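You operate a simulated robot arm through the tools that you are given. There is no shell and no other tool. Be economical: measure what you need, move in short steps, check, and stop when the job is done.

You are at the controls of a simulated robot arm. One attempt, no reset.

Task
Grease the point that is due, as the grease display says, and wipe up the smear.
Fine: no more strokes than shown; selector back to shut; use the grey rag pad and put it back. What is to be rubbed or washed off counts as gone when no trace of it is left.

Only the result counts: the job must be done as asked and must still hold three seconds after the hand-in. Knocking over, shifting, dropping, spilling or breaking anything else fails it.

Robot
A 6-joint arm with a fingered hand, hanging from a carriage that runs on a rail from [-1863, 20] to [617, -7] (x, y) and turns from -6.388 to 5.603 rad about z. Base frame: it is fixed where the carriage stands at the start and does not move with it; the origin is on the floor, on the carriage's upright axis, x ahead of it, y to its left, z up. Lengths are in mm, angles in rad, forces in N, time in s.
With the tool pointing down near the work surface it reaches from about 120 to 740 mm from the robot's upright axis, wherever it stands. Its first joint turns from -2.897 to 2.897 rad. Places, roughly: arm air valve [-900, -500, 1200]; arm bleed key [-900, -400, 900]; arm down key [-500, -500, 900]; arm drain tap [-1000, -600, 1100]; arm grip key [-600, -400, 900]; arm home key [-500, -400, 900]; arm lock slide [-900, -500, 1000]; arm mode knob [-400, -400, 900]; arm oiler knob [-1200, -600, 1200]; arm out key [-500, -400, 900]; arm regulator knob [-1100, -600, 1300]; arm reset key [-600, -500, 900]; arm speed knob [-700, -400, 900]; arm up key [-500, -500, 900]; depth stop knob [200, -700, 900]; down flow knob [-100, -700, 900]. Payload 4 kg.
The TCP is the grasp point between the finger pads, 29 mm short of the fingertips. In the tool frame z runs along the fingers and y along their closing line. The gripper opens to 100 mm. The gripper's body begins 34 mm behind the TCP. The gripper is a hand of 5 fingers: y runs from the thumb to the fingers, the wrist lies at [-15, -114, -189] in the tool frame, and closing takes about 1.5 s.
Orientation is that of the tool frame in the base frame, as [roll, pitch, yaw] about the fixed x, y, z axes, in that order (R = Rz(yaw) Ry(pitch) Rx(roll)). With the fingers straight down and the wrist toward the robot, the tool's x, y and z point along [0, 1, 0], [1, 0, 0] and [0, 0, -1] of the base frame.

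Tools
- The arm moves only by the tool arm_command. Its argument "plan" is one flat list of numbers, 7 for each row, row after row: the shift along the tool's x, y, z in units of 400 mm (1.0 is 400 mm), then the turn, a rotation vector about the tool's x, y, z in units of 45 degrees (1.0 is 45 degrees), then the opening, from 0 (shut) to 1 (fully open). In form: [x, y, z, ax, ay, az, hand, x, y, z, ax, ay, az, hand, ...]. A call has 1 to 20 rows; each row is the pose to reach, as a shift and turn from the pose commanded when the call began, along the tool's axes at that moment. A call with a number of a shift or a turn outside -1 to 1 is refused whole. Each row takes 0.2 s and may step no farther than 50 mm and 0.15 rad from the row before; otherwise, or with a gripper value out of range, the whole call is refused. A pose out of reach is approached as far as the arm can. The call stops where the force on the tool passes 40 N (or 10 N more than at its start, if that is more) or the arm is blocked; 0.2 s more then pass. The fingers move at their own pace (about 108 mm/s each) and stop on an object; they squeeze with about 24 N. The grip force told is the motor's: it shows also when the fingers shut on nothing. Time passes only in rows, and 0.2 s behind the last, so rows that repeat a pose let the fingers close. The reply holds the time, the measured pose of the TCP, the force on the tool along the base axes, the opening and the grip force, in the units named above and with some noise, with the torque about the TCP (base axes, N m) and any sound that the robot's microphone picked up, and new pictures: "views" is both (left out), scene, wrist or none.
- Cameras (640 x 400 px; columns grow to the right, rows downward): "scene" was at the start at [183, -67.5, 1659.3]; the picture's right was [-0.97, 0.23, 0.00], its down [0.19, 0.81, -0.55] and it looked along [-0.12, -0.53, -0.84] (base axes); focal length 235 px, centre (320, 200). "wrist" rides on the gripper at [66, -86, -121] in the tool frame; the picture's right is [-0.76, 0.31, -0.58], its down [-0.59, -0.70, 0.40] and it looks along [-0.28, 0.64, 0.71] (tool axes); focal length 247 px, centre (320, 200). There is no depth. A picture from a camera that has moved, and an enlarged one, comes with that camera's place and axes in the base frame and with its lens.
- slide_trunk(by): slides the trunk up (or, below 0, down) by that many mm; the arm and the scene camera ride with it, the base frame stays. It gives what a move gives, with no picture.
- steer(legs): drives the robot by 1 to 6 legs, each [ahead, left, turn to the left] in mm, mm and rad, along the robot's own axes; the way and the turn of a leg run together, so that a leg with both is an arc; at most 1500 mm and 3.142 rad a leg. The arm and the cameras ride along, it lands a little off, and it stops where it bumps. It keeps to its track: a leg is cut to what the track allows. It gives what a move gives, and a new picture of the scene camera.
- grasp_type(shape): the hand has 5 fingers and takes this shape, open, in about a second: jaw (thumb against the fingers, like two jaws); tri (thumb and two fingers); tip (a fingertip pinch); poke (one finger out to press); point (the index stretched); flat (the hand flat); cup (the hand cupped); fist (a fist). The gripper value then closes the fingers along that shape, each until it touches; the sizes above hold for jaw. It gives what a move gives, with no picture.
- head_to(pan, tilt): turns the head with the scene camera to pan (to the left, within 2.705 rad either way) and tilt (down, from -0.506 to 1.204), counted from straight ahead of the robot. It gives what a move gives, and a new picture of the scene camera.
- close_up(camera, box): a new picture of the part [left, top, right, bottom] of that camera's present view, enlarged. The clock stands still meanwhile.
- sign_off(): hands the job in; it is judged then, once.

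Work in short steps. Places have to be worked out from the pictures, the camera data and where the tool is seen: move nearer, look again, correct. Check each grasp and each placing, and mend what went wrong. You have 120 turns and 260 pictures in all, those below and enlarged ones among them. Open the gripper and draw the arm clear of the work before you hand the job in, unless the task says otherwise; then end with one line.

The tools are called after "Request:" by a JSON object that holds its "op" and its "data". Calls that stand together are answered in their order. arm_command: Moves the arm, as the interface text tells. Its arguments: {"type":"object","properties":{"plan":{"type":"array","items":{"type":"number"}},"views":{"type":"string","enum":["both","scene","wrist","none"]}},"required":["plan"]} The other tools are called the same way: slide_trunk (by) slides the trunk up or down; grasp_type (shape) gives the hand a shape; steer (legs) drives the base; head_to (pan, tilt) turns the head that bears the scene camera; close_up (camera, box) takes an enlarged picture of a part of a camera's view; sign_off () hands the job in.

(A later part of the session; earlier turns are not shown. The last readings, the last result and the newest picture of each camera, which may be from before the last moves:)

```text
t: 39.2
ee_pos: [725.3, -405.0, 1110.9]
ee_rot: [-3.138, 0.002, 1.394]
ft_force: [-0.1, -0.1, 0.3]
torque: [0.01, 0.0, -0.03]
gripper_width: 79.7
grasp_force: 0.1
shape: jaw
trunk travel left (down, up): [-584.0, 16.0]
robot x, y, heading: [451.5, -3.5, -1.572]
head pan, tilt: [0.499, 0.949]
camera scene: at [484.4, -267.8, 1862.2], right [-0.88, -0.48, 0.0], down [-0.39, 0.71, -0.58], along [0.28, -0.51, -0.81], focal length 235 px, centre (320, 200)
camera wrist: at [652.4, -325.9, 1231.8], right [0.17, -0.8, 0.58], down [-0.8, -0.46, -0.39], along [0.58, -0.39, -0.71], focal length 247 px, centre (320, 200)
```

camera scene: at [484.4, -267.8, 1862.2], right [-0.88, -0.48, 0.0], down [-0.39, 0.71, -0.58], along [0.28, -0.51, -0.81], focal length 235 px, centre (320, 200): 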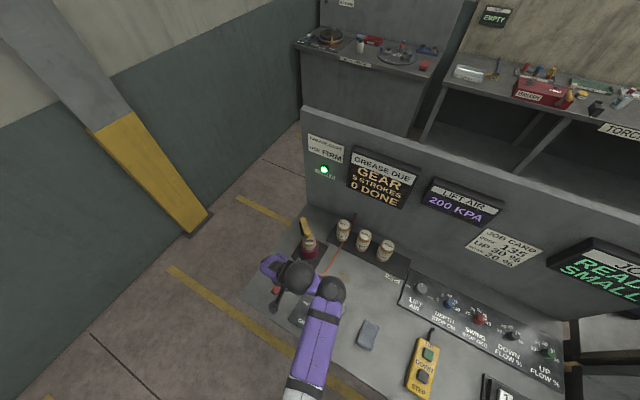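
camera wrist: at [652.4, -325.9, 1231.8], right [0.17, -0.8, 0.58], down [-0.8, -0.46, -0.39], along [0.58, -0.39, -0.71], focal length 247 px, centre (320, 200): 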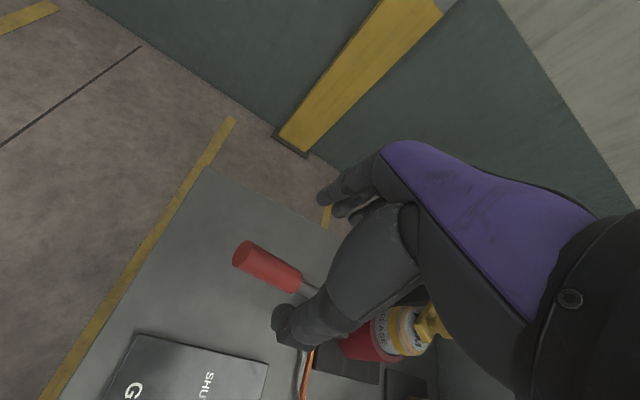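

Handle centre confirmed at about (724.5,-407,1018). I descend onto it with open fingers.

Request:
{"op": "arm_command", "data": {"plan": [0, 0, 0.1, 0, 0, 0, 0.8, 0, 0, 0.18, 0, 0, 0, 0.8, 0, 0, 0.228, 0, 0, 0, 0.8, 0, 0, 0.228, 0, 0, 0, 0.8], "views": "wrist"}}

```text
t: 40.2
ee_pos: [724.3, -404.2, 1018.4]
ee_rot: [-3.139, 0.001, 1.394]
ft_force: [0.1, -0.2, 0.2]
torque: [-0.03, 0.02, 0.03]
gripper_width: 79.6
grasp_force: 0.0
shape: jaw
trunk travel left (down, up): [-584.0, 16.0]
robot x, y, heading: [447.9, -5.8, -1.566]
head pan, tilt: [0.499, 0.949]
camera wrist: at [652.3, -325.1, 1139.9], right [0.17, -0.8, 0.58], down [-0.8, -0.46, -0.39], along [0.58, -0.39, -0.71], focal length 247 px, centre (320, 200)
```

wrist: 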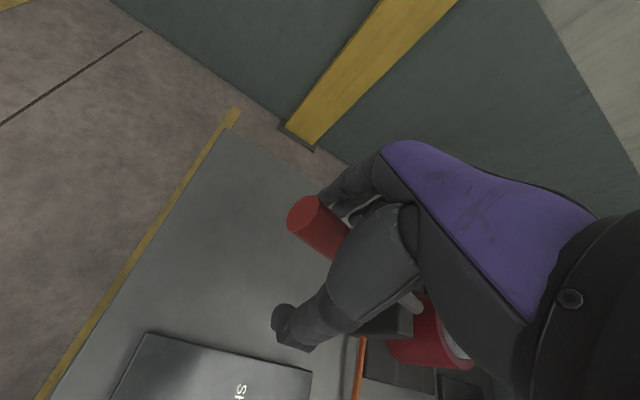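

No contact, handle between thumb and fingers. Close.

Request:
{"op": "arm_command", "data": {"plan": [0, 0, 0, 0, 0, 0, 0, 0, 0, 0, 0, 0, 0, 0, 0, 0, 0, 0, 0, 0, 0, 0, 0, 0, 0, 0, 0, 0, 0, 0, 0, 0, 0, 0, 0, 0, 0, 0, 0, 0, 0, 0], "views": "wrist"}}

```text
t: 41.6
ee_pos: [725.1, -403.3, 1019.1]
ee_rot: [-3.137, 0.003, 1.392]
ft_force: [1.9, -2.7, -11.7]
torque: [0.0, -0.12, 0.17]
gripper_width: 6.4
grasp_force: 24.3
shape: jaw
trunk travel left (down, up): [-584.0, 16.0]
robot x, y, heading: [451.4, -7.8, -1.57]
head pan, tilt: [0.499, 0.949]
camera wrist: at [652.0, -324.8, 1139.8], right [0.17, -0.8, 0.58], down [-0.8, -0.45, -0.39], along [0.58, -0.39, -0.72], focal length 247 px, centre (320, 200)
```

wrist: 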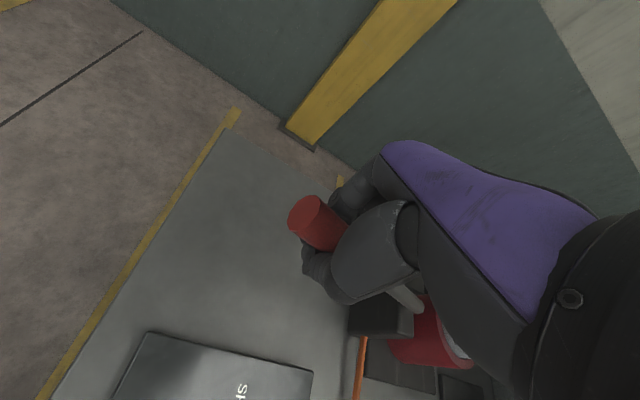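

The fingers hook under the handle, caging it. I start a stroke down along the arc in small steps, watching force and display.

Request:
{"op": "arm_command", "data": {"plan": [0.014, -0.0025, 0.04, 0, 0, 0, 0, 0.026, -0.0047, 0.079, 0, 0, 0, 0, 0.034, -0.006, 0.12, 0, 0, 0, 0, 0.0376, -0.0067, 0.161, 0, 0, 0, 0], "views": "scene"}}

```text
t: 42.6
ee_pos: [725.0, -390.6, 955.9]
ee_rot: [-3.138, 0.006, 1.393]
ft_force: [2.7, -1.7, 5.5]
torque: [-0.12, 0.07, 0.2]
gripper_width: 3.6
grasp_force: 23.8
shape: jaw
trunk travel left (down, up): [-584.0, 16.0]
robot x, y, heading: [449.6, -4.4, -1.564]
head pan, tilt: [0.499, 0.949]
camera scene: at [484.7, -267.9, 1862.4], right [-0.88, -0.48, 0.0], down [-0.39, 0.71, -0.58], along [0.28, -0.51, -0.81], focal length 235 px, centre (320, 200)
```

scene: 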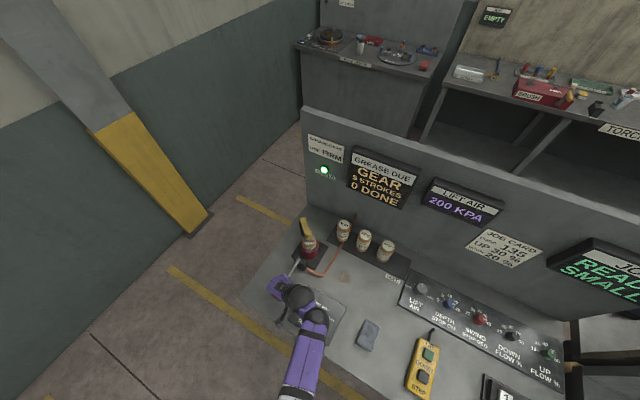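

Request:
{"op": "close_up", "data": {"camera": "scene", "box": [300, 130, 420, 215]}}

Request:
{"op": "close_up", "data": {"camera": "scene", "box": [240, 220, 340, 330]}}

```text
4.71 times, centred on (360, 172) of scene
camera zoom: at [484.7, -267.9, 1862.4], right [-0.88, -0.48, 0.0], down [-0.39, 0.71, -0.58], along [0.28, -0.51, -0.81], focal length 1104 px, centre (132, 329)
```

zoom: 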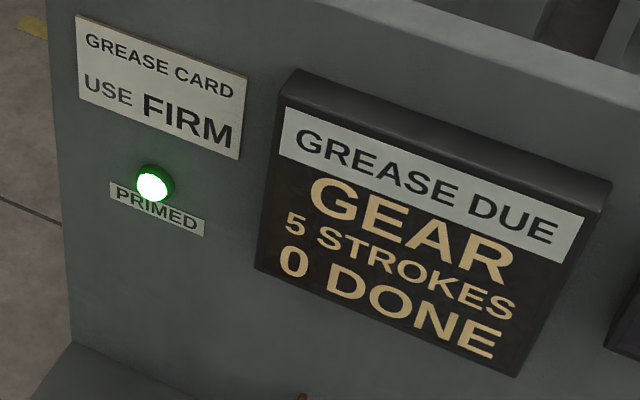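

```text
3.64 times, centred on (290, 275) of scene
camera zoom: at [484.7, -267.9, 1862.4], right [-0.88, -0.48, 0.0], down [-0.39, 0.71, -0.58], along [0.28, -0.51, -0.81], focal length 853 px, centre (429, -73)
```

zoom: 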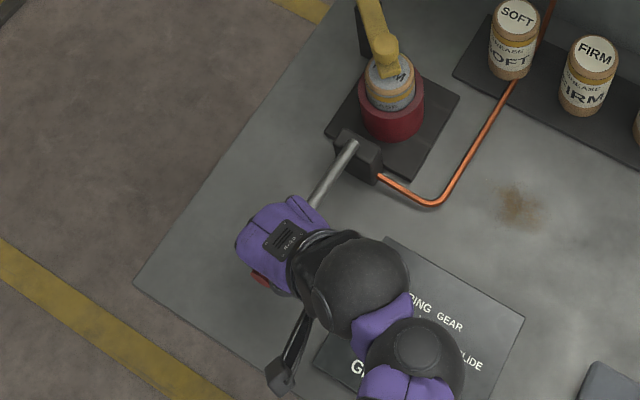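

Count still 0. I go further down carefully.

Request:
{"op": "arm_command", "data": {"plan": [0, 0, 0.025, 0, 0, 0, 0, -0.004, 0, 0.05, 0, 0, 0, 0, -0.004, 0, 0.05, 0, 0, 0, 0], "views": "scene"}}

Request:
{"op": "close_up", "data": {"camera": "scene", "box": [300, 130, 420, 215]}}

```text
t: 43.4
ee_pos: [725.1, -391.5, 935.2]
ee_rot: [-3.139, 0.003, 1.395]
ft_force: [6.0, 2.8, 7.7]
torque: [-0.4, 0.26, 0.28]
gripper_width: 3.8
grasp_force: 24.1
shape: jaw
trunk travel left (down, up): [-584.0, 16.0]
robot x, y, heading: [451.5, -4.7, -1.572]
head pan, tilt: [0.499, 0.949]
camera scene: at [484.8, -267.8, 1862.3], right [-0.88, -0.48, 0.0], down [-0.39, 0.71, -0.58], along [0.28, -0.51, -0.81], focal length 235 px, centre (320, 200)
```

scene: 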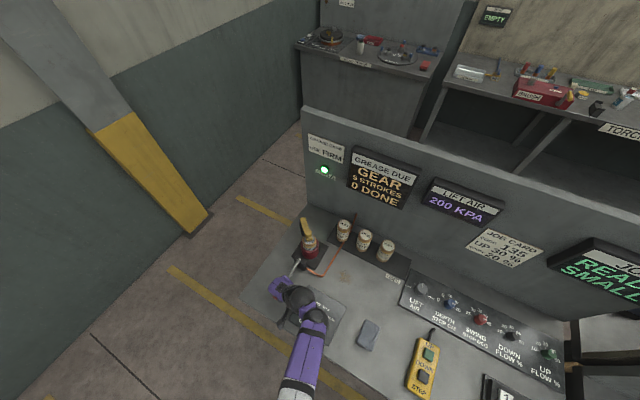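

```text
4.71 times, centred on (360, 172) of scene
camera zoom: at [484.8, -267.8, 1862.3], right [-0.88, -0.48, 0.0], down [-0.39, 0.71, -0.58], along [0.28, -0.51, -0.81], focal length 1104 px, centre (132, 329)
```

zoom: 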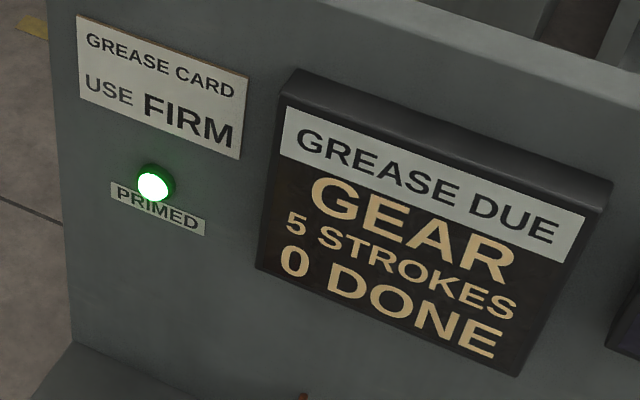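

Still 0; the handle rides above the fingertips, which are near the bench. I'll open, lift off, and see whether the lever stays or springs back.

Request:
{"op": "arm_command", "data": {"plan": [0, 0, 0, 0, 0, 0, 0.9, 0, 0, 0, 0, 0, 0, 0.9, 0, 0, 0, 0, 0, 0, 0.9, 0, 0, 0, 0, 0, 0, 0.9, 0, 0, 0, 0, 0, 0, 0.9], "views": "wrist"}}

```text
t: 44.6
ee_pos: [724.0, -391.4, 935.0]
ee_rot: [-3.138, 0.002, 1.392]
ft_force: [4.9, 3.0, 7.1]
torque: [-0.37, 0.26, 0.18]
gripper_width: 89.9
grasp_force: 0.0
shape: jaw
trunk travel left (down, up): [-584.0, 16.0]
robot x, y, heading: [448.0, -4.7, -1.57]
head pan, tilt: [0.499, 0.949]
camera wrist: at [652.0, -311.8, 1056.1], right [0.17, -0.8, 0.58], down [-0.8, -0.46, -0.4], along [0.58, -0.39, -0.71], focal length 247 px, centre (320, 200)
```

wrist: 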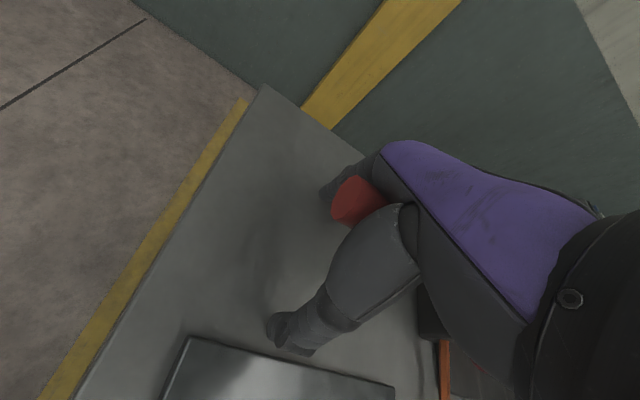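

The handle presses upward on the palm with ~7 N (a spring). I lift off to see it, then will press with a fist.

Request:
{"op": "arm_command", "data": {"plan": [0, 0, -0.1, 0, 0, 0, 0.9, 0, 0, -0.2, 0, 0, 0, 0.9, 0, 0, -0.3, 0, 0, 0, 0.9, 0, 0, -0.4, 0, 0, 0, 0.9], "views": "none"}}

Request:
{"op": "grasp_type", "data": {"shape": "fist"}}

Request:
{"op": "arm_command", "data": {"plan": [0, 0, 0, 0, 0, 0, 0]}}

```text
t: 45.6
ee_pos: [723.6, -391.4, 1095.2]
ee_rot: [-3.137, -0.001, 1.39]
ft_force: [0.1, 0.1, 0.3]
torque: [-0.01, -0.03, 0.01]
gripper_width: 90.2
grasp_force: 0.1
shape: jaw
trunk travel left (down, up): [-584.0, 16.0]
robot x, y, heading: [448.4, -8.5, -1.569]
head pan, tilt: [0.499, 0.949]
```

```text
t: 46.5
ee_pos: [723.5, -392.1, 1094.7]
ee_rot: [-3.138, 0.001, 1.393]
ft_force: [-0.4, 0.1, 0.7]
torque: [-0.02, -0.01, 0.0]
gripper_width: 0.0
grasp_force: 0.1
shape: fist
trunk travel left (down, up): [-584.0, 16.0]
robot x, y, heading: [450.5, -4.4, -1.567]
head pan, tilt: [0.499, 0.949]
```

```text
t: 46.9
ee_pos: [724.2, -391.1, 1094.4]
ee_rot: [-3.138, 0.002, 1.392]
ft_force: [-0.3, 0.6, 0.0]
torque: [-0.04, 0.0, 0.01]
gripper_width: 0.0
grasp_force: 0.0
shape: fist
trunk travel left (down, up): [-584.0, 16.0]
robot x, y, heading: [449.4, -6.8, -1.57]
head pan, tilt: [0.499, 0.949]
camera scene: at [484.4, -267.8, 1862.2], right [-0.88, -0.48, 0.0], down [-0.39, 0.71, -0.58], along [0.28, -0.51, -0.81], focal length 235 px, centre (320, 200)
camera wrist: at [651.8, -311.9, 1215.3], right [0.17, -0.8, 0.58], down [-0.8, -0.46, -0.39], along [0.58, -0.39, -0.71], focal length 247 px, centre (320, 200)
```

scene: 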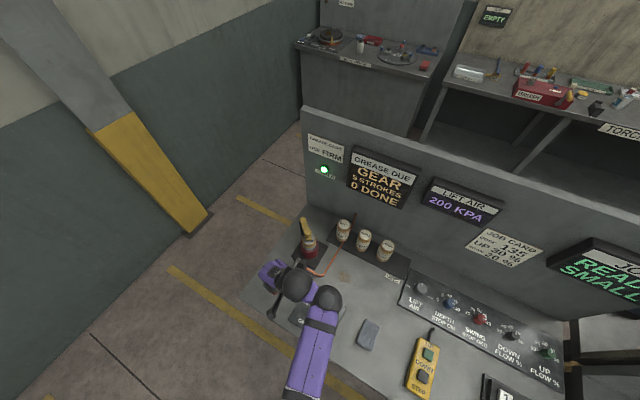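
wrist: 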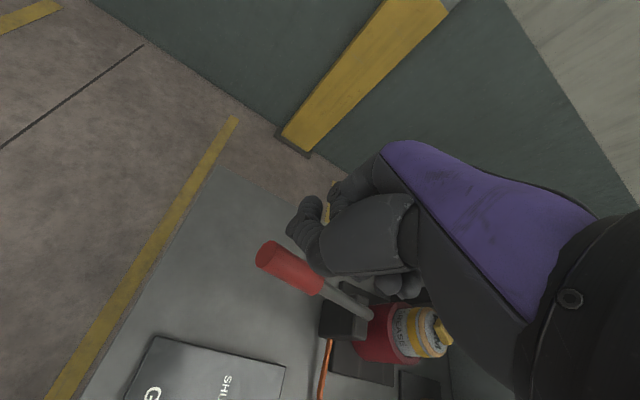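

The lever sprang back to the top (end z≈1034), count untouched. I lower the fist slowly onto the handle.

Request:
{"op": "arm_command", "data": {"plan": [-0.02, 0, 0.08, 0, 0, 0, 0, -0.02, 0, 0.16, 0, 0, 0, 0, -0.02, 0, 0.22, 0, 0, 0, 0, -0.02, 0, 0.22, 0, 0, 0, 0]}}

```text
t: 47.9
ee_pos: [723.0, -399.2, 1007.1]
ee_rot: [-3.138, 0.001, 1.394]
ft_force: [-0.7, 1.0, 4.5]
torque: [0.11, 0.01, -0.02]
gripper_width: 0.0
grasp_force: 0.1
shape: fist
trunk travel left (down, up): [-584.0, 16.0]
robot x, y, heading: [452.3, -9.6, -1.573]
head pan, tilt: [0.499, 0.949]
camera scene: at [484.4, -267.8, 1862.2], right [-0.88, -0.48, 0.0], down [-0.39, 0.71, -0.58], along [0.28, -0.51, -0.81], focal length 235 px, centre (320, 200)
camera wrist: at [650.0, -319.2, 1127.2], right [0.17, -0.8, 0.58], down [-0.8, -0.46, -0.39], along [0.58, -0.39, -0.71], focal length 247 px, centre (320, 200)
```

scene: 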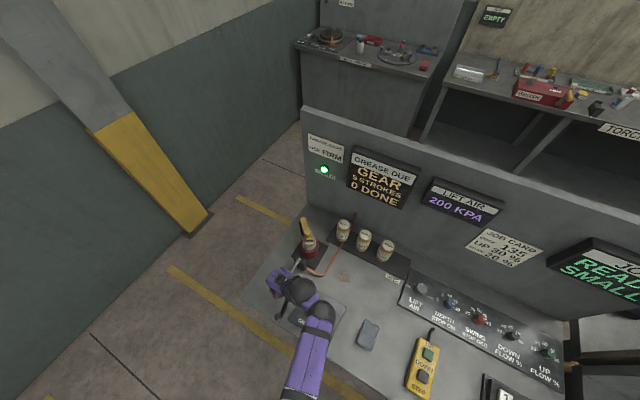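
wrist: 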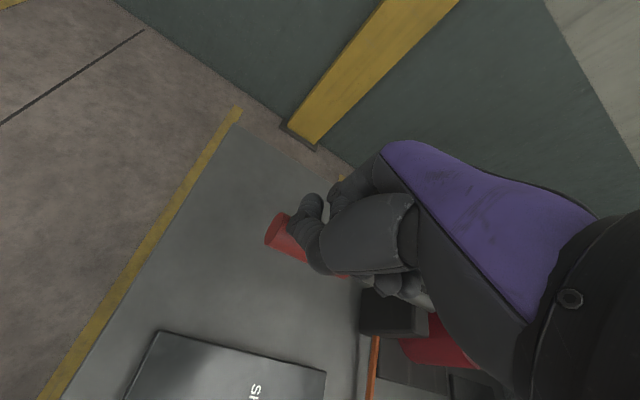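

The fist presses the handle (end already at z≈979, 4.5 N). I push further down in 10 mm steps.

Request:
{"op": "arm_command", "data": {"plan": [0, 0, 0.025, 0, 0, 0, 0, 0, 0, 0.05, 0, 0, 0, 0, 0, 0, 0.075, 0, 0, 0, 0, 0, 0, 0.1, 0, 0, 0, 0], "views": "wrist"}}

Request:
{"op": "close_up", "data": {"camera": "scene", "box": [300, 130, 420, 215]}}

```text
t: 48.9
ee_pos: [722.2, -400.0, 967.6]
ee_rot: [-3.139, 0.003, 1.393]
ft_force: [-1.2, 0.1, 6.8]
torque: [0.15, 0.02, 0.01]
gripper_width: 0.1
grasp_force: 0.0
shape: fist
trunk travel left (down, up): [-584.0, 16.0]
robot x, y, heading: [445.0, -3.3, -1.57]
head pan, tilt: [0.499, 0.949]
camera wrist: at [649.7, -320.6, 1088.4], right [0.17, -0.8, 0.58], down [-0.8, -0.46, -0.39], along [0.58, -0.39, -0.71], focal length 247 px, centre (320, 200)
```

wrist: 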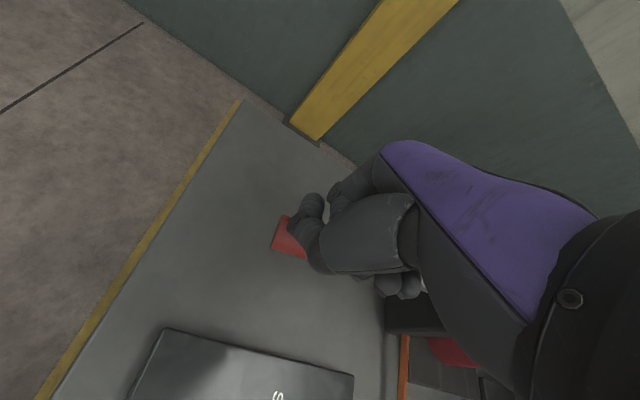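

```text
4.71 times, centred on (360, 172) of scene
camera zoom: at [484.4, -267.9, 1862.3], right [-0.88, -0.48, 0.0], down [-0.39, 0.71, -0.58], along [0.28, -0.51, -0.81], focal length 1104 px, centre (132, 329)
```

zoom: 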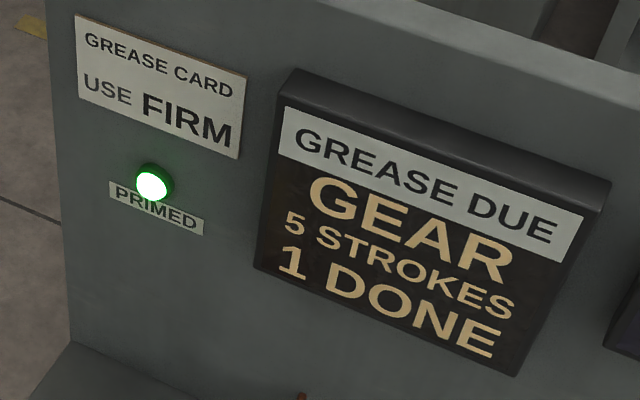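

1 DONE. Now release up and repeat one full stroke, then check.

Request:
{"op": "arm_command", "data": {"plan": [0, 0, -0.11, 0, 0, 0, 0, 0, 0, -0.22, 0, 0, 0, 0, 0, 0, -0.22, 0, 0, 0, 0, 0, 0, -0.22, 0, 0, 0, 0, 0, 0, -0.14, 0, 0, 0, 0, 0, 0, -0.07, 0, 0, 0, 0, 0, 0, -0.03, 0, 0, 0, 0, 0, 0, 0, 0, 0, 0, 0, 0, 0, 0, 0, 0, 0, 0], "views": "none"}}

Request:
{"op": "close_up", "data": {"camera": "scene", "box": [300, 130, 420, 215]}}

```text
t: 50.9
ee_pos: [721.6, -400.2, 967.1]
ee_rot: [-3.137, 0.003, 1.393]
ft_force: [-1.9, 0.5, 7.3]
torque: [0.13, -0.02, 0.04]
gripper_width: 0.1
grasp_force: 0.0
shape: fist
trunk travel left (down, up): [-584.0, 16.0]
robot x, y, heading: [451.7, -4.2, -1.569]
head pan, tilt: [0.499, 0.949]
```

```text
4.71 times, centred on (360, 172) of scene
camera zoom: at [484.3, -267.9, 1862.3], right [-0.88, -0.48, 0.0], down [-0.39, 0.71, -0.58], along [0.28, -0.51, -0.81], focal length 1104 px, centre (132, 329)
```

zoom: 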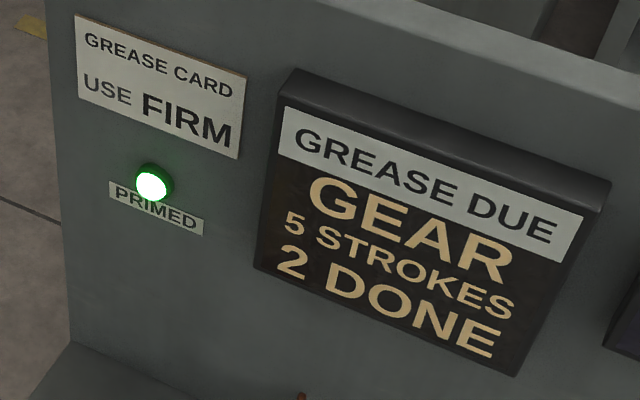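

2 DONE. Same again, two strokes.

Request:
{"op": "arm_command", "data": {"plan": [0, 0, -0.11, 0, 0, 0, 0, 0, 0, -0.22, 0, 0, 0, 0, 0, 0, -0.22, 0, 0, 0, 0, 0, 0, -0.22, 0, 0, 0, 0, 0, 0, -0.14, 0, 0, 0, 0, 0, 0, -0.07, 0, 0, 0, 0, 0, 0, -0.03, 0, 0, 0, 0, 0, 0, 0, 0, 0, 0, 0, 0, 0, 0, 0, 0, 0, 0], "views": "none"}}

Request:
{"op": "arm_command", "data": {"plan": [0, 0, -0.11, 0, 0, 0, 0, 0, 0, -0.22, 0, 0, 0, 0, 0, 0, -0.22, 0, 0, 0, 0, 0, 0, -0.22, 0, 0, 0, 0, 0, 0, -0.14, 0, 0, 0, 0, 0, 0, -0.07, 0, 0, 0, 0, 0, 0, -0.03, 0, 0, 0, 0, 0, 0, 0, 0, 0, 0, 0, 0, 0, 0, 0, 0, 0, 0], "views": "none"}}

Request:
{"op": "close_up", "data": {"camera": "scene", "box": [300, 130, 420, 215]}}

```text
t: 52.9
ee_pos: [721.5, -398.6, 967.0]
ee_rot: [-3.139, 0.004, 1.392]
ft_force: [-0.7, 0.2, 6.9]
torque: [0.14, 0.01, 0.01]
gripper_width: 0.2
grasp_force: 0.1
shape: fist
trunk travel left (down, up): [-584.0, 16.0]
robot x, y, heading: [449.3, -6.5, -1.568]
head pan, tilt: [0.499, 0.949]
```

```text
t: 54.9
ee_pos: [722.7, -399.2, 967.2]
ee_rot: [-3.138, 0.003, 1.391]
ft_force: [-0.2, 0.2, 6.7]
torque: [0.13, 0.04, 0.05]
gripper_width: 0.1
grasp_force: 0.1
shape: fist
trunk travel left (down, up): [-584.0, 16.0]
robot x, y, heading: [451.9, -8.6, -1.575]
head pan, tilt: [0.499, 0.949]
```

```text
4.71 times, centred on (360, 172) of scene
camera zoom: at [484.4, -267.9, 1862.3], right [-0.88, -0.48, 0.0], down [-0.39, 0.71, -0.58], along [0.28, -0.51, -0.81], focal length 1104 px, centre (132, 329)
```

zoom: 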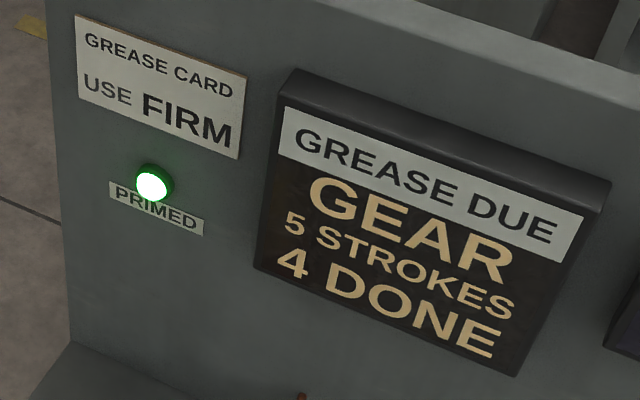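

4 DONE; the last stroke, then lift away to z≈1095.

Request:
{"op": "arm_command", "data": {"plan": [0, 0, -0.11, 0, 0, 0, 0, 0, 0, -0.22, 0, 0, 0, 0, 0, 0, -0.22, 0, 0, 0, 0, 0, 0, -0.22, 0, 0, 0, 0, 0, 0, -0.14, 0, 0, 0, 0, 0, 0, -0.07, 0, 0, 0, 0, 0, 0, -0.03, 0, 0, 0, 0, 0, 0, 0, 0, 0, 0, 0, 0, 0, 0, 0, 0, 0, 0, 0, 0, -0.11, 0, 0, 0, 0, 0, 0, -0.22, 0, 0, 0, 0, 0, 0, -0.32, 0, 0, 0, 0], "views": "scene"}}

Request:
{"op": "close_up", "data": {"camera": "scene", "box": [300, 130, 420, 215]}}

```text
t: 57.5
ee_pos: [721.8, -399.1, 1096.3]
ee_rot: [-3.136, 0.002, 1.392]
ft_force: [-1.2, 0.4, -0.1]
torque: [-0.04, 0.0, 0.01]
gripper_width: 0.2
grasp_force: 0.1
shape: fist
trunk travel left (down, up): [-584.0, 16.0]
robot x, y, heading: [447.2, -3.5, -1.569]
head pan, tilt: [0.499, 0.949]
camera scene: at [484.4, -267.7, 1862.0], right [-0.88, -0.48, 0.0], down [-0.39, 0.71, -0.58], along [0.28, -0.51, -0.81], focal length 235 px, centre (320, 200)
```

scene: 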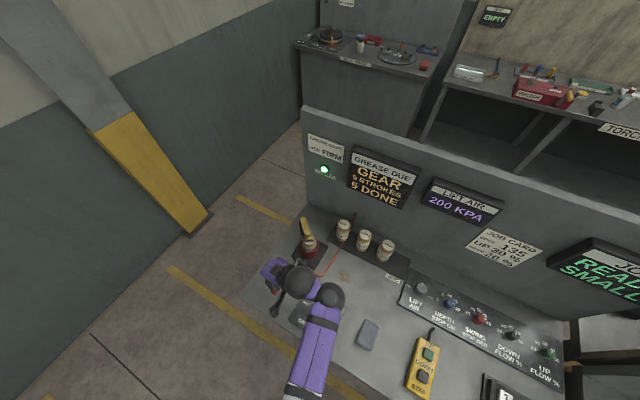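

```text
4.71 times, centred on (360, 172) of scene
camera zoom: at [484.4, -267.7, 1862.0], right [-0.88, -0.48, 0.0], down [-0.39, 0.71, -0.58], along [0.28, -0.51, -0.81], focal length 1104 px, centre (132, 329)
```

zoom: 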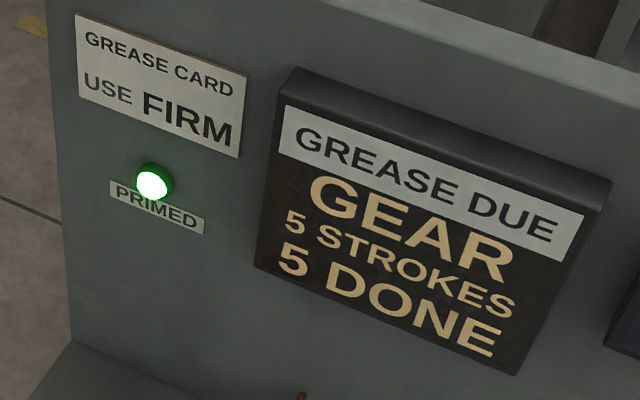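

5 DONE. Now back to the selector: turn the hand to yaw ≈ -0.15 over the knob.

Request:
{"op": "arm_command", "data": {"plan": [-0.006, -0.031, 0, 0, 0, 0.163, 0, -0.011, -0.062, 0, 0, 0, 0.327, 0, -0.017, -0.092, 0, 0, 0, 0.49, 0, -0.022, -0.123, 0, 0, 0, 0.653, 0, -0.028, -0.154, 0, 0, 0, 0.817, 0, -0.033, -0.1845, 0, 0, 0, 0.98, 0, -0.033, -0.1845, 0, 0, 0, 0.98, 0], "views": "none"}}

Request:
{"op": "arm_command", "data": {"plan": [-0.026, -0.018, 0, 0, 0, 0.163, 0, -0.051, -0.036, 0, 0, 0, 0.327, 0, -0.077, -0.054, 0, 0, 0, 0.49, 0, -0.103, -0.071, 0, 0, 0, 0.653, 0, -0.128, -0.089, 0, 0, 0, 0.817, 0, -0.154, -0.107, 0, 0, 0, 0.98, 0, -0.154, -0.107, 0, 0, 0, 0.98, 0], "views": "none"}}

Request:
{"op": "grasp_type", "data": {"shape": "jaw"}}

Request:
{"op": "slide_trunk", "data": {"by": -120}}

```text
t: 59.1
ee_pos: [647.1, -399.3, 1095.7]
ee_rot: [-3.14, 0.006, 0.622]
ft_force: [-0.1, -0.4, 0.1]
torque: [-0.02, 0.0, 0.0]
gripper_width: 0.1
grasp_force: 0.1
shape: fist
trunk travel left (down, up): [-584.0, 16.0]
robot x, y, heading: [451.9, -4.0, -1.571]
head pan, tilt: [0.499, 0.949]
```

```text
t: 60.7
ee_pos: [572.6, -400.3, 1094.8]
ee_rot: [3.14, 0.005, -0.148]
ft_force: [1.0, 0.5, 0.6]
torque: [0.03, -0.01, -0.01]
gripper_width: 0.0
grasp_force: 0.2
shape: fist
trunk travel left (down, up): [-584.0, 16.0]
robot x, y, heading: [450.4, -0.4, -1.569]
head pan, tilt: [0.499, 0.949]
```

```text
t: 61.6
ee_pos: [573.1, -401.4, 1093.9]
ee_rot: [3.14, 0.003, -0.148]
ft_force: [-0.9, -0.5, 0.2]
torque: [0.0, 0.02, -0.02]
gripper_width: 99.9
grasp_force: 0.0
shape: jaw
trunk travel left (down, up): [-584.0, 16.0]
robot x, y, heading: [449.5, -5.8, -1.571]
head pan, tilt: [0.499, 0.949]
```

```text
t: 63.1
ee_pos: [572.4, -400.6, 976.6]
ee_rot: [3.139, 0.005, -0.145]
ft_force: [-0.4, -0.6, -0.5]
torque: [-0.01, -0.01, 0.04]
gripper_width: 99.5
grasp_force: 0.0
shape: jaw
trunk travel left (down, up): [-464.0, 136.0]
robot x, y, heading: [447.2, -3.6, -1.569]
head pan, tilt: [0.499, 0.949]
```

Aligned over the knob. Descend to z≈947, close, and turn counter-clockwise 40° first.

Request:
{"op": "arm_command", "data": {"plan": [0, 0, 0, 0, 0, 0, 0.7, 0, 0, 0, 0, 0, 0, 0.7, 0, 0, 0.04, 0, 0, 0, 0.7, 0, 0, 0.073, 0, 0, 0, 0.7, 0, 0, 0.073, 0, 0, 0, 0, 0, 0, 0.073, 0, 0, 0, 0, 0, 0, 0.073, 0, 0, 0, 0, 0, 0, 0.073, 0, 0, 0, 0, 0, 0, 0.073, 0, 0, 0, 0, 0, 0, 0.073, 0, 0, 0, 0, 0, 0, 0.073, 0, 0, -0.178, 0, 0, 0, 0.073, 0, 0, -0.356, 0, 0, 0, 0.073, 0, 0, -0.533, 0, 0, 0, 0.073, 0, 0, -0.711, 0, 0, 0, 0.073, 0, 0, -0.889, 0, 0, 0, 0.073, 0, 0, -0.889, 0], "views": "wrist"}}

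```text
t: 66.5
ee_pos: [572.1, -400.5, 946.4]
ee_rot: [3.141, 0.005, 0.552]
ft_force: [-1.7, 1.2, -1.2]
torque: [-0.04, -0.02, -0.01]
gripper_width: 32.5
grasp_force: 24.1
shape: jaw
trunk travel left (down, up): [-464.0, 136.0]
robot x, y, heading: [448.8, -3.9, -1.57]
head pan, tilt: [0.499, 0.949]
camera wrist: at [583.1, -293.1, 1066.7], right [-0.48, -0.66, 0.58], down [-0.87, 0.29, -0.39], along [0.09, -0.7, -0.71], focal length 247 px, centre (320, 200)
```

wrist: 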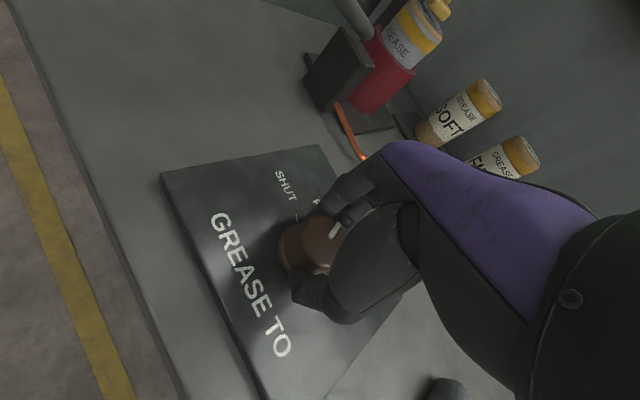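

The knob follows. Another 40°.

Request:
{"op": "arm_command", "data": {"plan": [0, 0, 0, 0, 0, -0.178, 0, 0, 0, 0, 0, 0, -0.356, 0, 0, 0, 0, 0, 0, -0.533, 0, 0, 0, 0, 0, 0, -0.711, 0, 0, 0, 0, 0, 0, -0.889, 0, 0, 0, 0, 0, 0, -0.889, 0], "views": "wrist"}}

```text
t: 67.8
ee_pos: [575.6, -405.1, 941.8]
ee_rot: [-3.139, 0.011, 1.247]
ft_force: [-10.4, 13.6, 30.6]
torque: [0.49, 0.47, 0.03]
gripper_width: 37.7
grasp_force: 24.1
shape: jaw
out of reach, approached as far as the arm can: row 5, 6
trunk travel left (down, up): [-464.0, 136.0]
robot x, y, heading: [446.8, -8.6, -1.568]
head pan, tilt: [0.499, 0.949]
stopped in row 6: the force on the tool passed its limit at 48 N (the readings are from after the stop); the commanded pose is now the measured one
camera wrist: at [514.3, -315.3, 1061.4], right [0.05, -0.81, 0.58], down [-0.86, -0.34, -0.39], along [0.51, -0.48, -0.71], focal length 247 px, centre (320, 200)
```

wrist: 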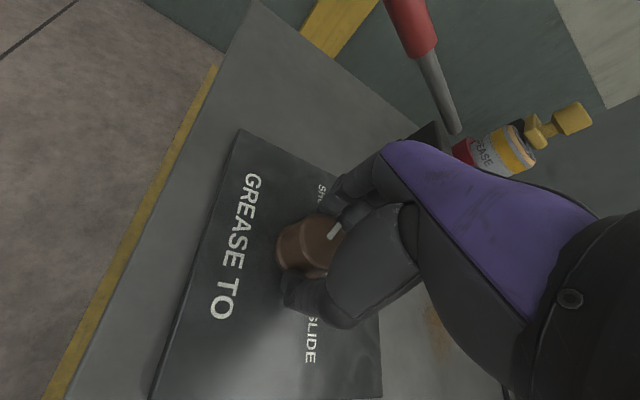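

Released and lifted, I check the pointer from the scene camera.

Request:
{"op": "arm_command", "data": {"plan": [0, 0, -0.008, 0, 0, 0, 0.8, 0, 0, -0.008, 0, 0, 0, 0.8, 0, 0, -0.008, 0, 0, 0, 0.8], "views": "none"}}

Request:
{"op": "slide_trunk", "data": {"by": 50}}

Request:
{"op": "arm_command", "data": {"plan": [-0.03, -0.088, 0, 0, 0, 0.16, 0.8, -0.06, -0.177, 0, 0, 0, 0.32, 0.8, -0.09, -0.266, 0, 0, 0, 0.48, 0.8, -0.119, -0.355, 0, 0, 0, 0.64, 0.8], "views": "scene"}}

Request:
{"op": "close_up", "data": {"camera": "scene", "box": [270, 250, 370, 330]}}

```text
t: 68.6
ee_pos: [578.8, -407.7, 940.7]
ee_rot: [3.139, 0.011, 1.248]
ft_force: [6.7, -1.0, 19.9]
torque: [0.31, 0.45, -0.07]
gripper_width: 76.0
grasp_force: 0.1
shape: jaw
out of reach, approached as far as the arm can: row 1, 2, 3
trunk travel left (down, up): [-464.0, 136.0]
robot x, y, heading: [446.2, -3.9, -1.566]
head pan, tilt: [0.499, 0.949]
```

```text
t: 69.5
ee_pos: [576.8, -404.8, 989.7]
ee_rot: [-3.14, 0.009, 1.245]
ft_force: [-0.1, -0.6, 0.2]
torque: [-0.03, -0.05, -0.03]
gripper_width: 79.7
grasp_force: 0.0
shape: jaw
trunk travel left (down, up): [-514.0, 86.0]
robot x, y, heading: [449.7, -5.5, -1.566]
head pan, tilt: [0.499, 0.949]
```

```text
t: 70.5
ee_pos: [426.8, -405.3, 989.0]
ee_rot: [3.139, 0.007, 0.74]
ft_force: [0.1, -0.5, 0.3]
torque: [0.0, -0.01, 0.02]
gripper_width: 79.8
grasp_force: 0.0
shape: jaw
trunk travel left (down, up): [-514.0, 86.0]
robot x, y, heading: [449.3, -5.8, -1.57]
head pan, tilt: [0.499, 0.949]
camera scene: at [484.3, -267.8, 1792.2], right [-0.88, -0.48, 0.0], down [-0.39, 0.71, -0.58], along [0.28, -0.51, -0.81], focal length 235 px, centre (320, 200)
```

scene: 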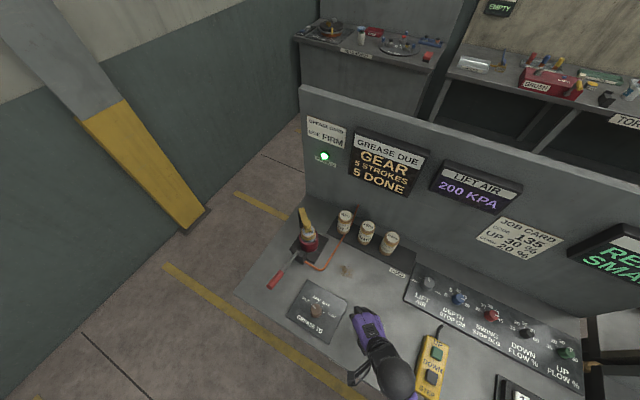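

```text
5.00 times, centred on (320, 290) of scene
camera zoom: at [484.3, -267.8, 1792.2], right [-0.88, -0.48, 0.0], down [-0.39, 0.71, -0.58], along [0.28, -0.51, -0.81], focal length 1173 px, centre (320, -250)
```

zoom: 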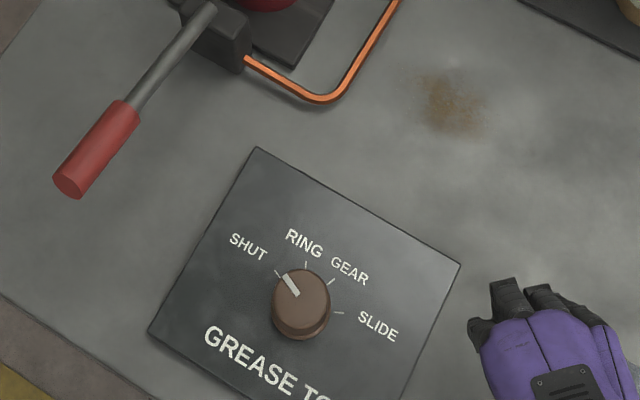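

The selector is back at SHUT. Next the rag: centre ≈(381,-433), about 55 mm (x) by 85 mm (y). To close across x within the wrist's limits I drive the carriage to x≈130.

Request:
{"op": "slide_trunk", "data": {"by": 50}}

Request:
{"op": "steer", "data": {"legs": [[0, -320, 0]]}}

```text
t: 71.4
ee_pos: [425.3, -405.9, 1040.7]
ee_rot: [3.138, 0.008, 0.744]
ft_force: [-0.2, -0.1, 0.3]
torque: [-0.02, 0.02, 0.02]
gripper_width: 80.0
grasp_force: 0.1
shape: jaw
trunk travel left (down, up): [-564.0, 36.0]
robot x, y, heading: [452.4, -4.2, -1.568]
head pan, tilt: [0.499, 0.949]
```

```text
t: 73.5
ee_pos: [105.7, -400.9, 1039.9]
ee_rot: [3.139, 0.008, 0.745]
ft_force: [0.2, 0.3, -0.4]
torque: [-0.03, 0.0, -0.02]
gripper_width: 80.1
grasp_force: 0.0
shape: jaw
trunk travel left (down, up): [-564.0, 36.0]
robot x, y, heading: [129.1, -2.4, -1.565]
head pan, tilt: [0.499, 0.949]
camera scene: at [163.4, -264.3, 1842.2], right [-0.88, -0.48, 0.0], down [-0.39, 0.71, -0.58], along [0.28, -0.51, -0.81], focal length 235 px, centre (320, 200)
```

scene: 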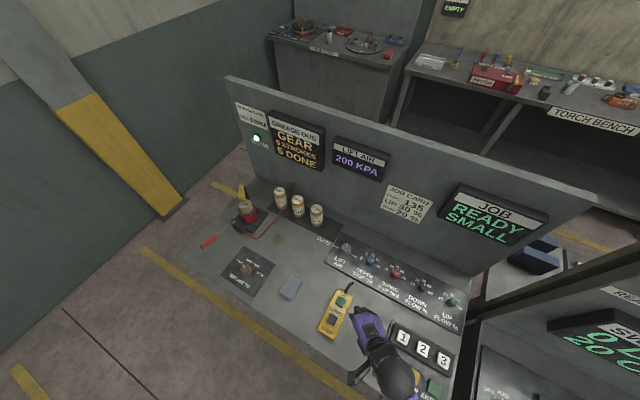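

I check the display count and the rag's place from here.

Request:
{"op": "close_up", "data": {"camera": "scene", "box": [235, 100, 335, 175]}}

Request:
{"op": "close_up", "data": {"camera": "scene", "box": [230, 220, 330, 310]}}

```text
5.33 times, centred on (285, 138) of scene
camera zoom: at [163.4, -264.3, 1842.2], right [-0.88, -0.48, 0.0], down [-0.39, 0.71, -0.58], along [0.28, -0.51, -0.81], focal length 1251 px, centre (507, 533)
```

zoom: 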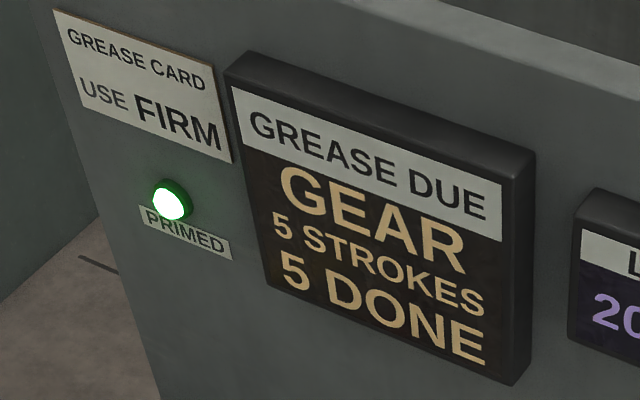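

```text
4.44 times, centred on (280, 265) of scene
camera zoom: at [163.4, -264.3, 1842.2], right [-0.88, -0.48, 0.0], down [-0.39, 0.71, -0.58], along [0.28, -0.51, -0.81], focal length 1043 px, centre (498, -89)
```

zoom: 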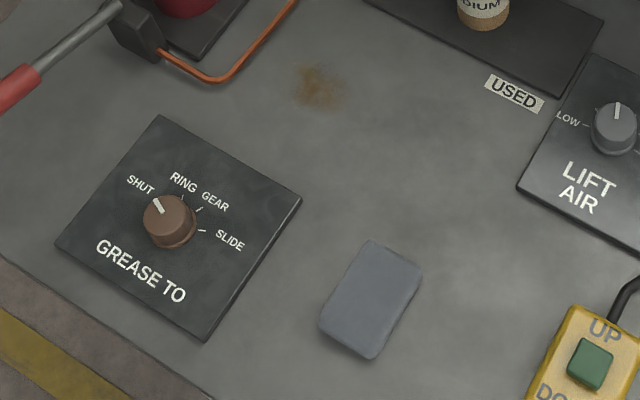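

Rag centre confirmed ≈(382,-435), top z≈918, long side along y. I move over it with the hand fully open and yaw ≈1.42.

Request:
{"op": "arm_command", "data": {"plan": [0.064, 0.076, 0, 0, 0, -0.123, 1, 0.128, 0.151, 0, 0, 0, -0.246, 1, 0.193, 0.227, 0, 0, 0, -0.369, 1, 0.257, 0.303, 0, 0, 0, -0.491, 1, 0.321, 0.379, 0, 0, 0, -0.614, 1, 0.385, 0.454, 0, 0, 0, -0.737, 1, 0.4495, 0.53, 0, 0, 0, -0.86, 1, 0.4495, 0.53, 0, 0, 0, -0.86, 1]}}

```text
t: 75.3
ee_pos: [382.3, -435.2, 1039.4]
ee_rot: [-3.141, 0.009, 1.42]
ft_force: [-0.4, 0.1, 0.0]
torque: [0.0, -0.03, 0.01]
gripper_width: 100.1
grasp_force: 0.0
shape: jaw
trunk travel left (down, up): [-564.0, 36.0]
robot x, y, heading: [129.0, -4.0, -1.569]
head pan, tilt: [0.499, 0.949]
camera scene: at [163.4, -264.3, 1842.2], right [-0.88, -0.48, 0.0], down [-0.39, 0.71, -0.58], along [0.28, -0.51, -0.81], focal length 235 px, centre (320, 200)
camera wrist: at [307.1, -357.6, 1159.6], right [0.19, -0.79, 0.58], down [-0.78, -0.48, -0.39], along [0.59, -0.38, -0.71], focal length 247 px, centre (320, 200)
```

scene: 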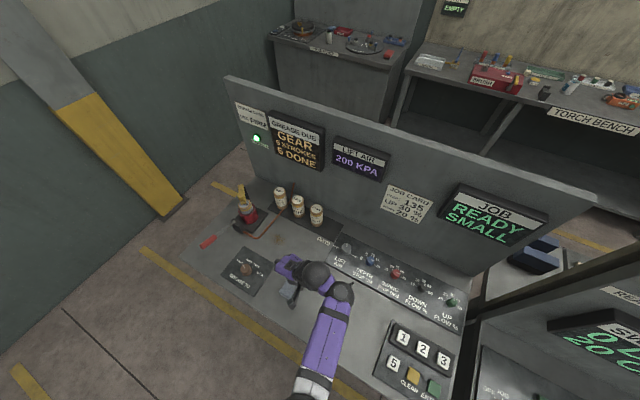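
wrist: 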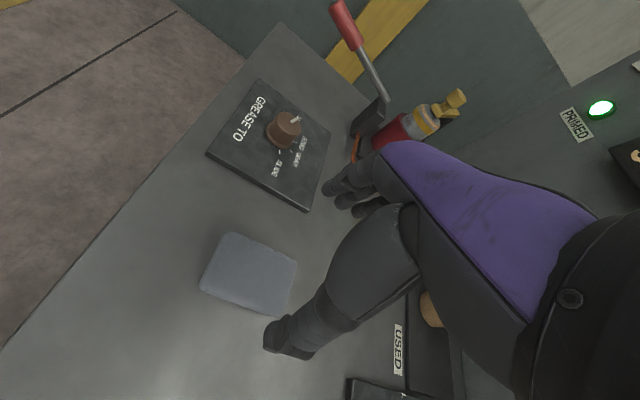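

Well aligned. I descend to TCP z≈932 around the pad.

Request:
{"op": "arm_command", "data": {"plan": [0.005, 0, 0.1, 0, 0, 0, 1, 0.005, 0, 0.2, 0, 0, 0, 1, 0.005, 0, 0.25, 0, 0, 0, 1, 0.005, 0, 0.268, 0, 0, 0, 1], "views": "wrist"}}

```text
t: 76.3
ee_pos: [381.9, -434.3, 931.8]
ee_rot: [-3.138, 0.009, 1.42]
ft_force: [0.3, -0.8, -1.2]
torque: [-0.02, 0.02, 0.03]
gripper_width: 100.0
grasp_force: 0.1
shape: jaw
trunk travel left (down, up): [-564.0, 36.0]
robot x, y, heading: [126.9, -3.5, -1.569]
head pan, tilt: [0.499, 0.949]
camera wrist: at [306.9, -355.7, 1052.2], right [0.19, -0.79, 0.58], down [-0.79, -0.48, -0.39], along [0.59, -0.38, -0.71], focal length 247 px, centre (320, 200)
```

wrist: 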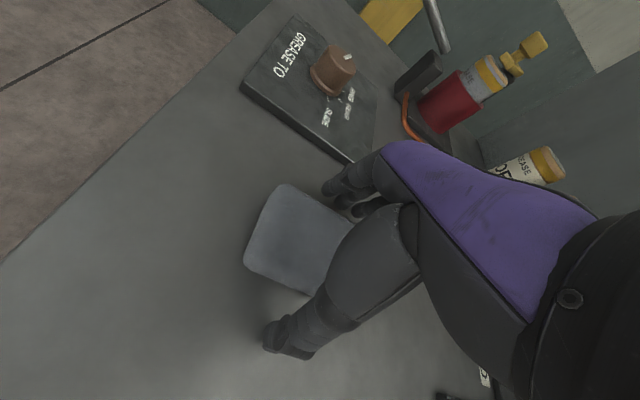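

No contact. I close on the pad.

Request:
{"op": "arm_command", "data": {"plan": [0, 0, 0.007, 0, 0, 0, 0.6, 0, 0, 0.007, 0, 0, 0, 0.2, 0, 0, 0.007, 0, 0, 0, 0, 0, 0, 0.007, 0, 0, 0, 0, 0, 0, 0.007, 0, 0, 0, 0, 0, 0, 0.007, 0, 0, 0, 0, 0, 0, 0.007, 0, 0, 0, 0], "views": "wrist"}}

```text
t: 77.9
ee_pos: [381.8, -434.9, 929.6]
ee_rot: [-3.139, 0.01, 1.42]
ft_force: [-2.0, -0.5, 6.6]
torque: [0.02, 0.32, 0.07]
gripper_width: 55.1
grasp_force: 24.4
shape: jaw
trunk travel left (down, up): [-564.0, 36.0]
robot x, y, heading: [127.8, -2.3, -1.566]
head pan, tilt: [0.499, 0.949]
camera wrist: at [306.9, -356.4, 1050.1], right [0.19, -0.79, 0.58], down [-0.78, -0.48, -0.39], along [0.59, -0.38, -0.71], focal length 247 px, centre (320, 200)
```

wrist: 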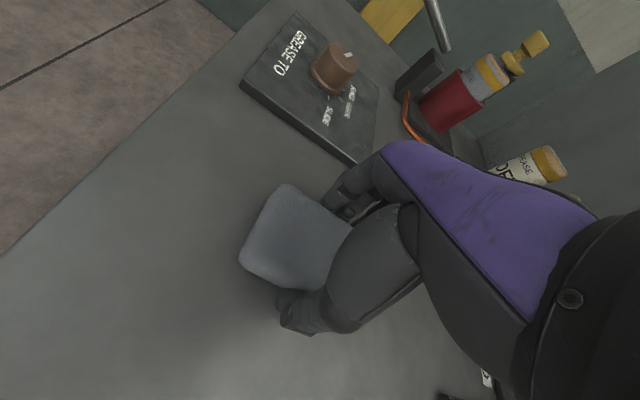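

Pad gripped (55 mm). I lift it 45 mm and check.

Request:
{"op": "arm_command", "data": {"plan": [0, 0, -0.04, 0, 0, 0, 0, 0, 0, -0.08, 0, 0, 0, 0, 0, 0, -0.12, 0, 0, 0, 0], "views": "wrist"}}

```text
t: 78.7
ee_pos: [382.3, -433.4, 977.6]
ee_rot: [-3.141, 0.009, 1.42]
ft_force: [-1.0, -0.4, -0.3]
torque: [-0.04, -0.01, -0.03]
gripper_width: 54.3
grasp_force: 23.7
shape: jaw
trunk travel left (down, up): [-564.0, 36.0]
robot x, y, heading: [128.3, -1.4, -1.569]
head pan, tilt: [0.499, 0.949]
camera wrist: at [307.2, -354.9, 1097.9], right [0.19, -0.79, 0.58], down [-0.78, -0.48, -0.39], along [0.59, -0.38, -0.71], focal length 247 px, centre (320, 200)
```

wrist: 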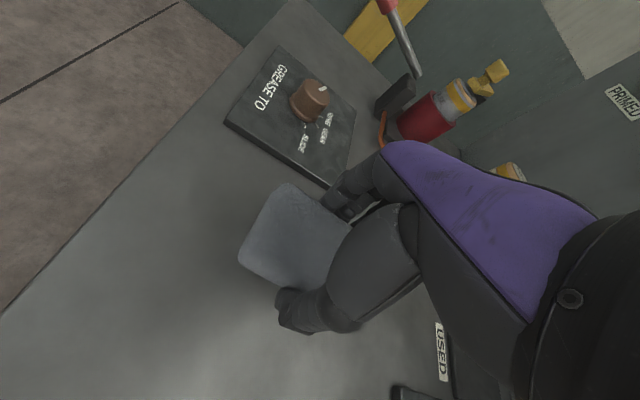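

Pad held. I carry it above the smear (543,-583).

Request:
{"op": "arm_command", "data": {"plan": [-0.052, 0.074, 0, 0, 0, 0, 0, -0.104, 0.147, 0, 0, 0, 0, 0, -0.156, 0.22, 0, 0, 0, 0, 0, -0.208, 0.294, 0, 0, 0, 0, 0, -0.26, 0.367, 0, 0, 0, 0, 0, -0.311, 0.44, 0, 0, 0, 0, 0, -0.311, 0.44, 0, 0, 0, 0, 0]}}

```text
t: 80.3
ee_pos: [491.3, -510.8, 1029.7]
ee_rot: [-3.139, 0.007, 1.419]
ft_force: [-1.3, -0.2, 0.0]
torque: [-0.02, -0.06, -0.02]
gripper_width: 54.9
grasp_force: 24.2
shape: jaw
out of reach, approached as far as the arm can: row 3, 4, 5, 6, 7
trunk travel left (down, up): [-564.0, 36.0]
robot x, y, heading: [126.7, -1.2, -1.565]
head pan, tilt: [0.499, 0.949]
camera scene: at [163.3, -264.2, 1842.2], right [-0.88, -0.48, 0.0], down [-0.39, 0.71, -0.58], along [0.28, -0.51, -0.81], focal length 235 px, centre (320, 200)
camera wrist: at [416.8, -433.5, 1149.6], right [0.19, -0.79, 0.58], down [-0.79, -0.48, -0.39], along [0.59, -0.38, -0.71], focal length 247 px, centre (320, 200)
```

scene: 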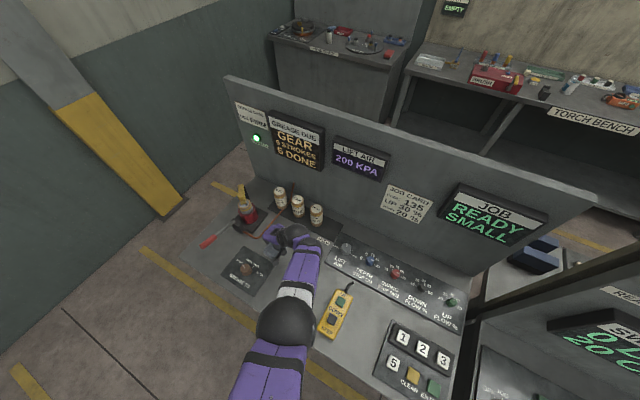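
wrist: 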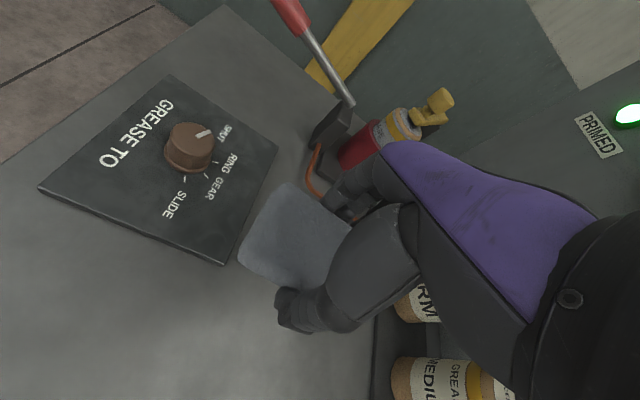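

Out of reach from here with the trunk this high. I draw the hand back, turn yaw to 1.2, drive the carriage +120 and lower the trunk a bit.

Request:
{"op": "arm_command", "data": {"plan": [-0.01, -0.08, 0, 0, 0, 0.085, 0, -0.02, -0.16, 0, 0, 0, 0.17, 0, -0.0375, -0.247, 0, 0, 0, 0.255, 0, -0.0375, -0.247, 0, 0, 0, 0.255, 0], "views": "none"}}

Request:
{"op": "steer", "data": {"legs": [[0, 120, 0]]}}

Request:
{"op": "slide_trunk", "data": {"by": -50}}

```text
t: 81.3
ee_pos: [390.7, -513.2, 1030.7]
ee_rot: [-3.139, 0.009, 1.219]
ft_force: [-0.7, -0.3, -1.4]
torque: [0.03, 0.01, -0.04]
gripper_width: 54.5
grasp_force: 23.8
shape: jaw
trunk travel left (down, up): [-564.0, 36.0]
robot x, y, heading: [127.5, -4.4, -1.567]
head pan, tilt: [0.499, 0.949]
```

```text
t: 82.6
ee_pos: [510.2, -514.1, 1029.1]
ee_rot: [-3.141, 0.009, 1.22]
ft_force: [-0.1, -1.0, 0.0]
torque: [0.0, 0.0, -0.04]
gripper_width: 54.7
grasp_force: 23.8
shape: jaw
trunk travel left (down, up): [-564.0, 36.0]
robot x, y, heading: [247.2, -0.6, -1.568]
head pan, tilt: [0.499, 0.949]
camera scene: at [282.5, -265.5, 1842.2], right [-0.88, -0.48, 0.0], down [-0.39, 0.71, -0.58], along [0.28, -0.51, -0.81], focal length 235 px, centre (320, 200)
```

scene: 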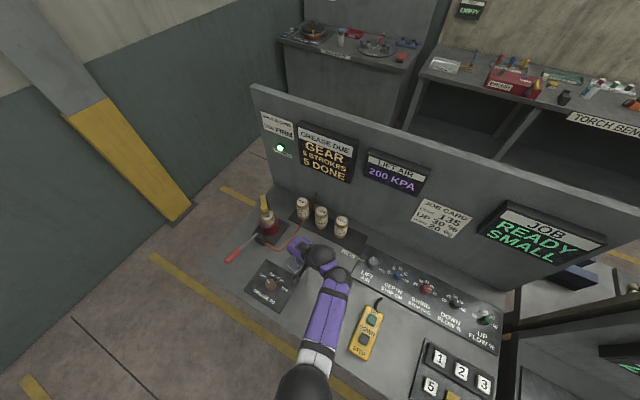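

```text
t: 83.5
ee_pos: [511.3, -514.7, 978.8]
ee_rot: [-3.141, 0.009, 1.22]
ft_force: [0.3, -0.3, 0.1]
torque: [0.0, 0.02, 0.02]
gripper_width: 54.8
grasp_force: 24.1
shape: jaw
trunk travel left (down, up): [-514.0, 86.0]
robot x, y, heading: [248.1, 0.1, -1.569]
head pan, tilt: [0.499, 0.949]
```

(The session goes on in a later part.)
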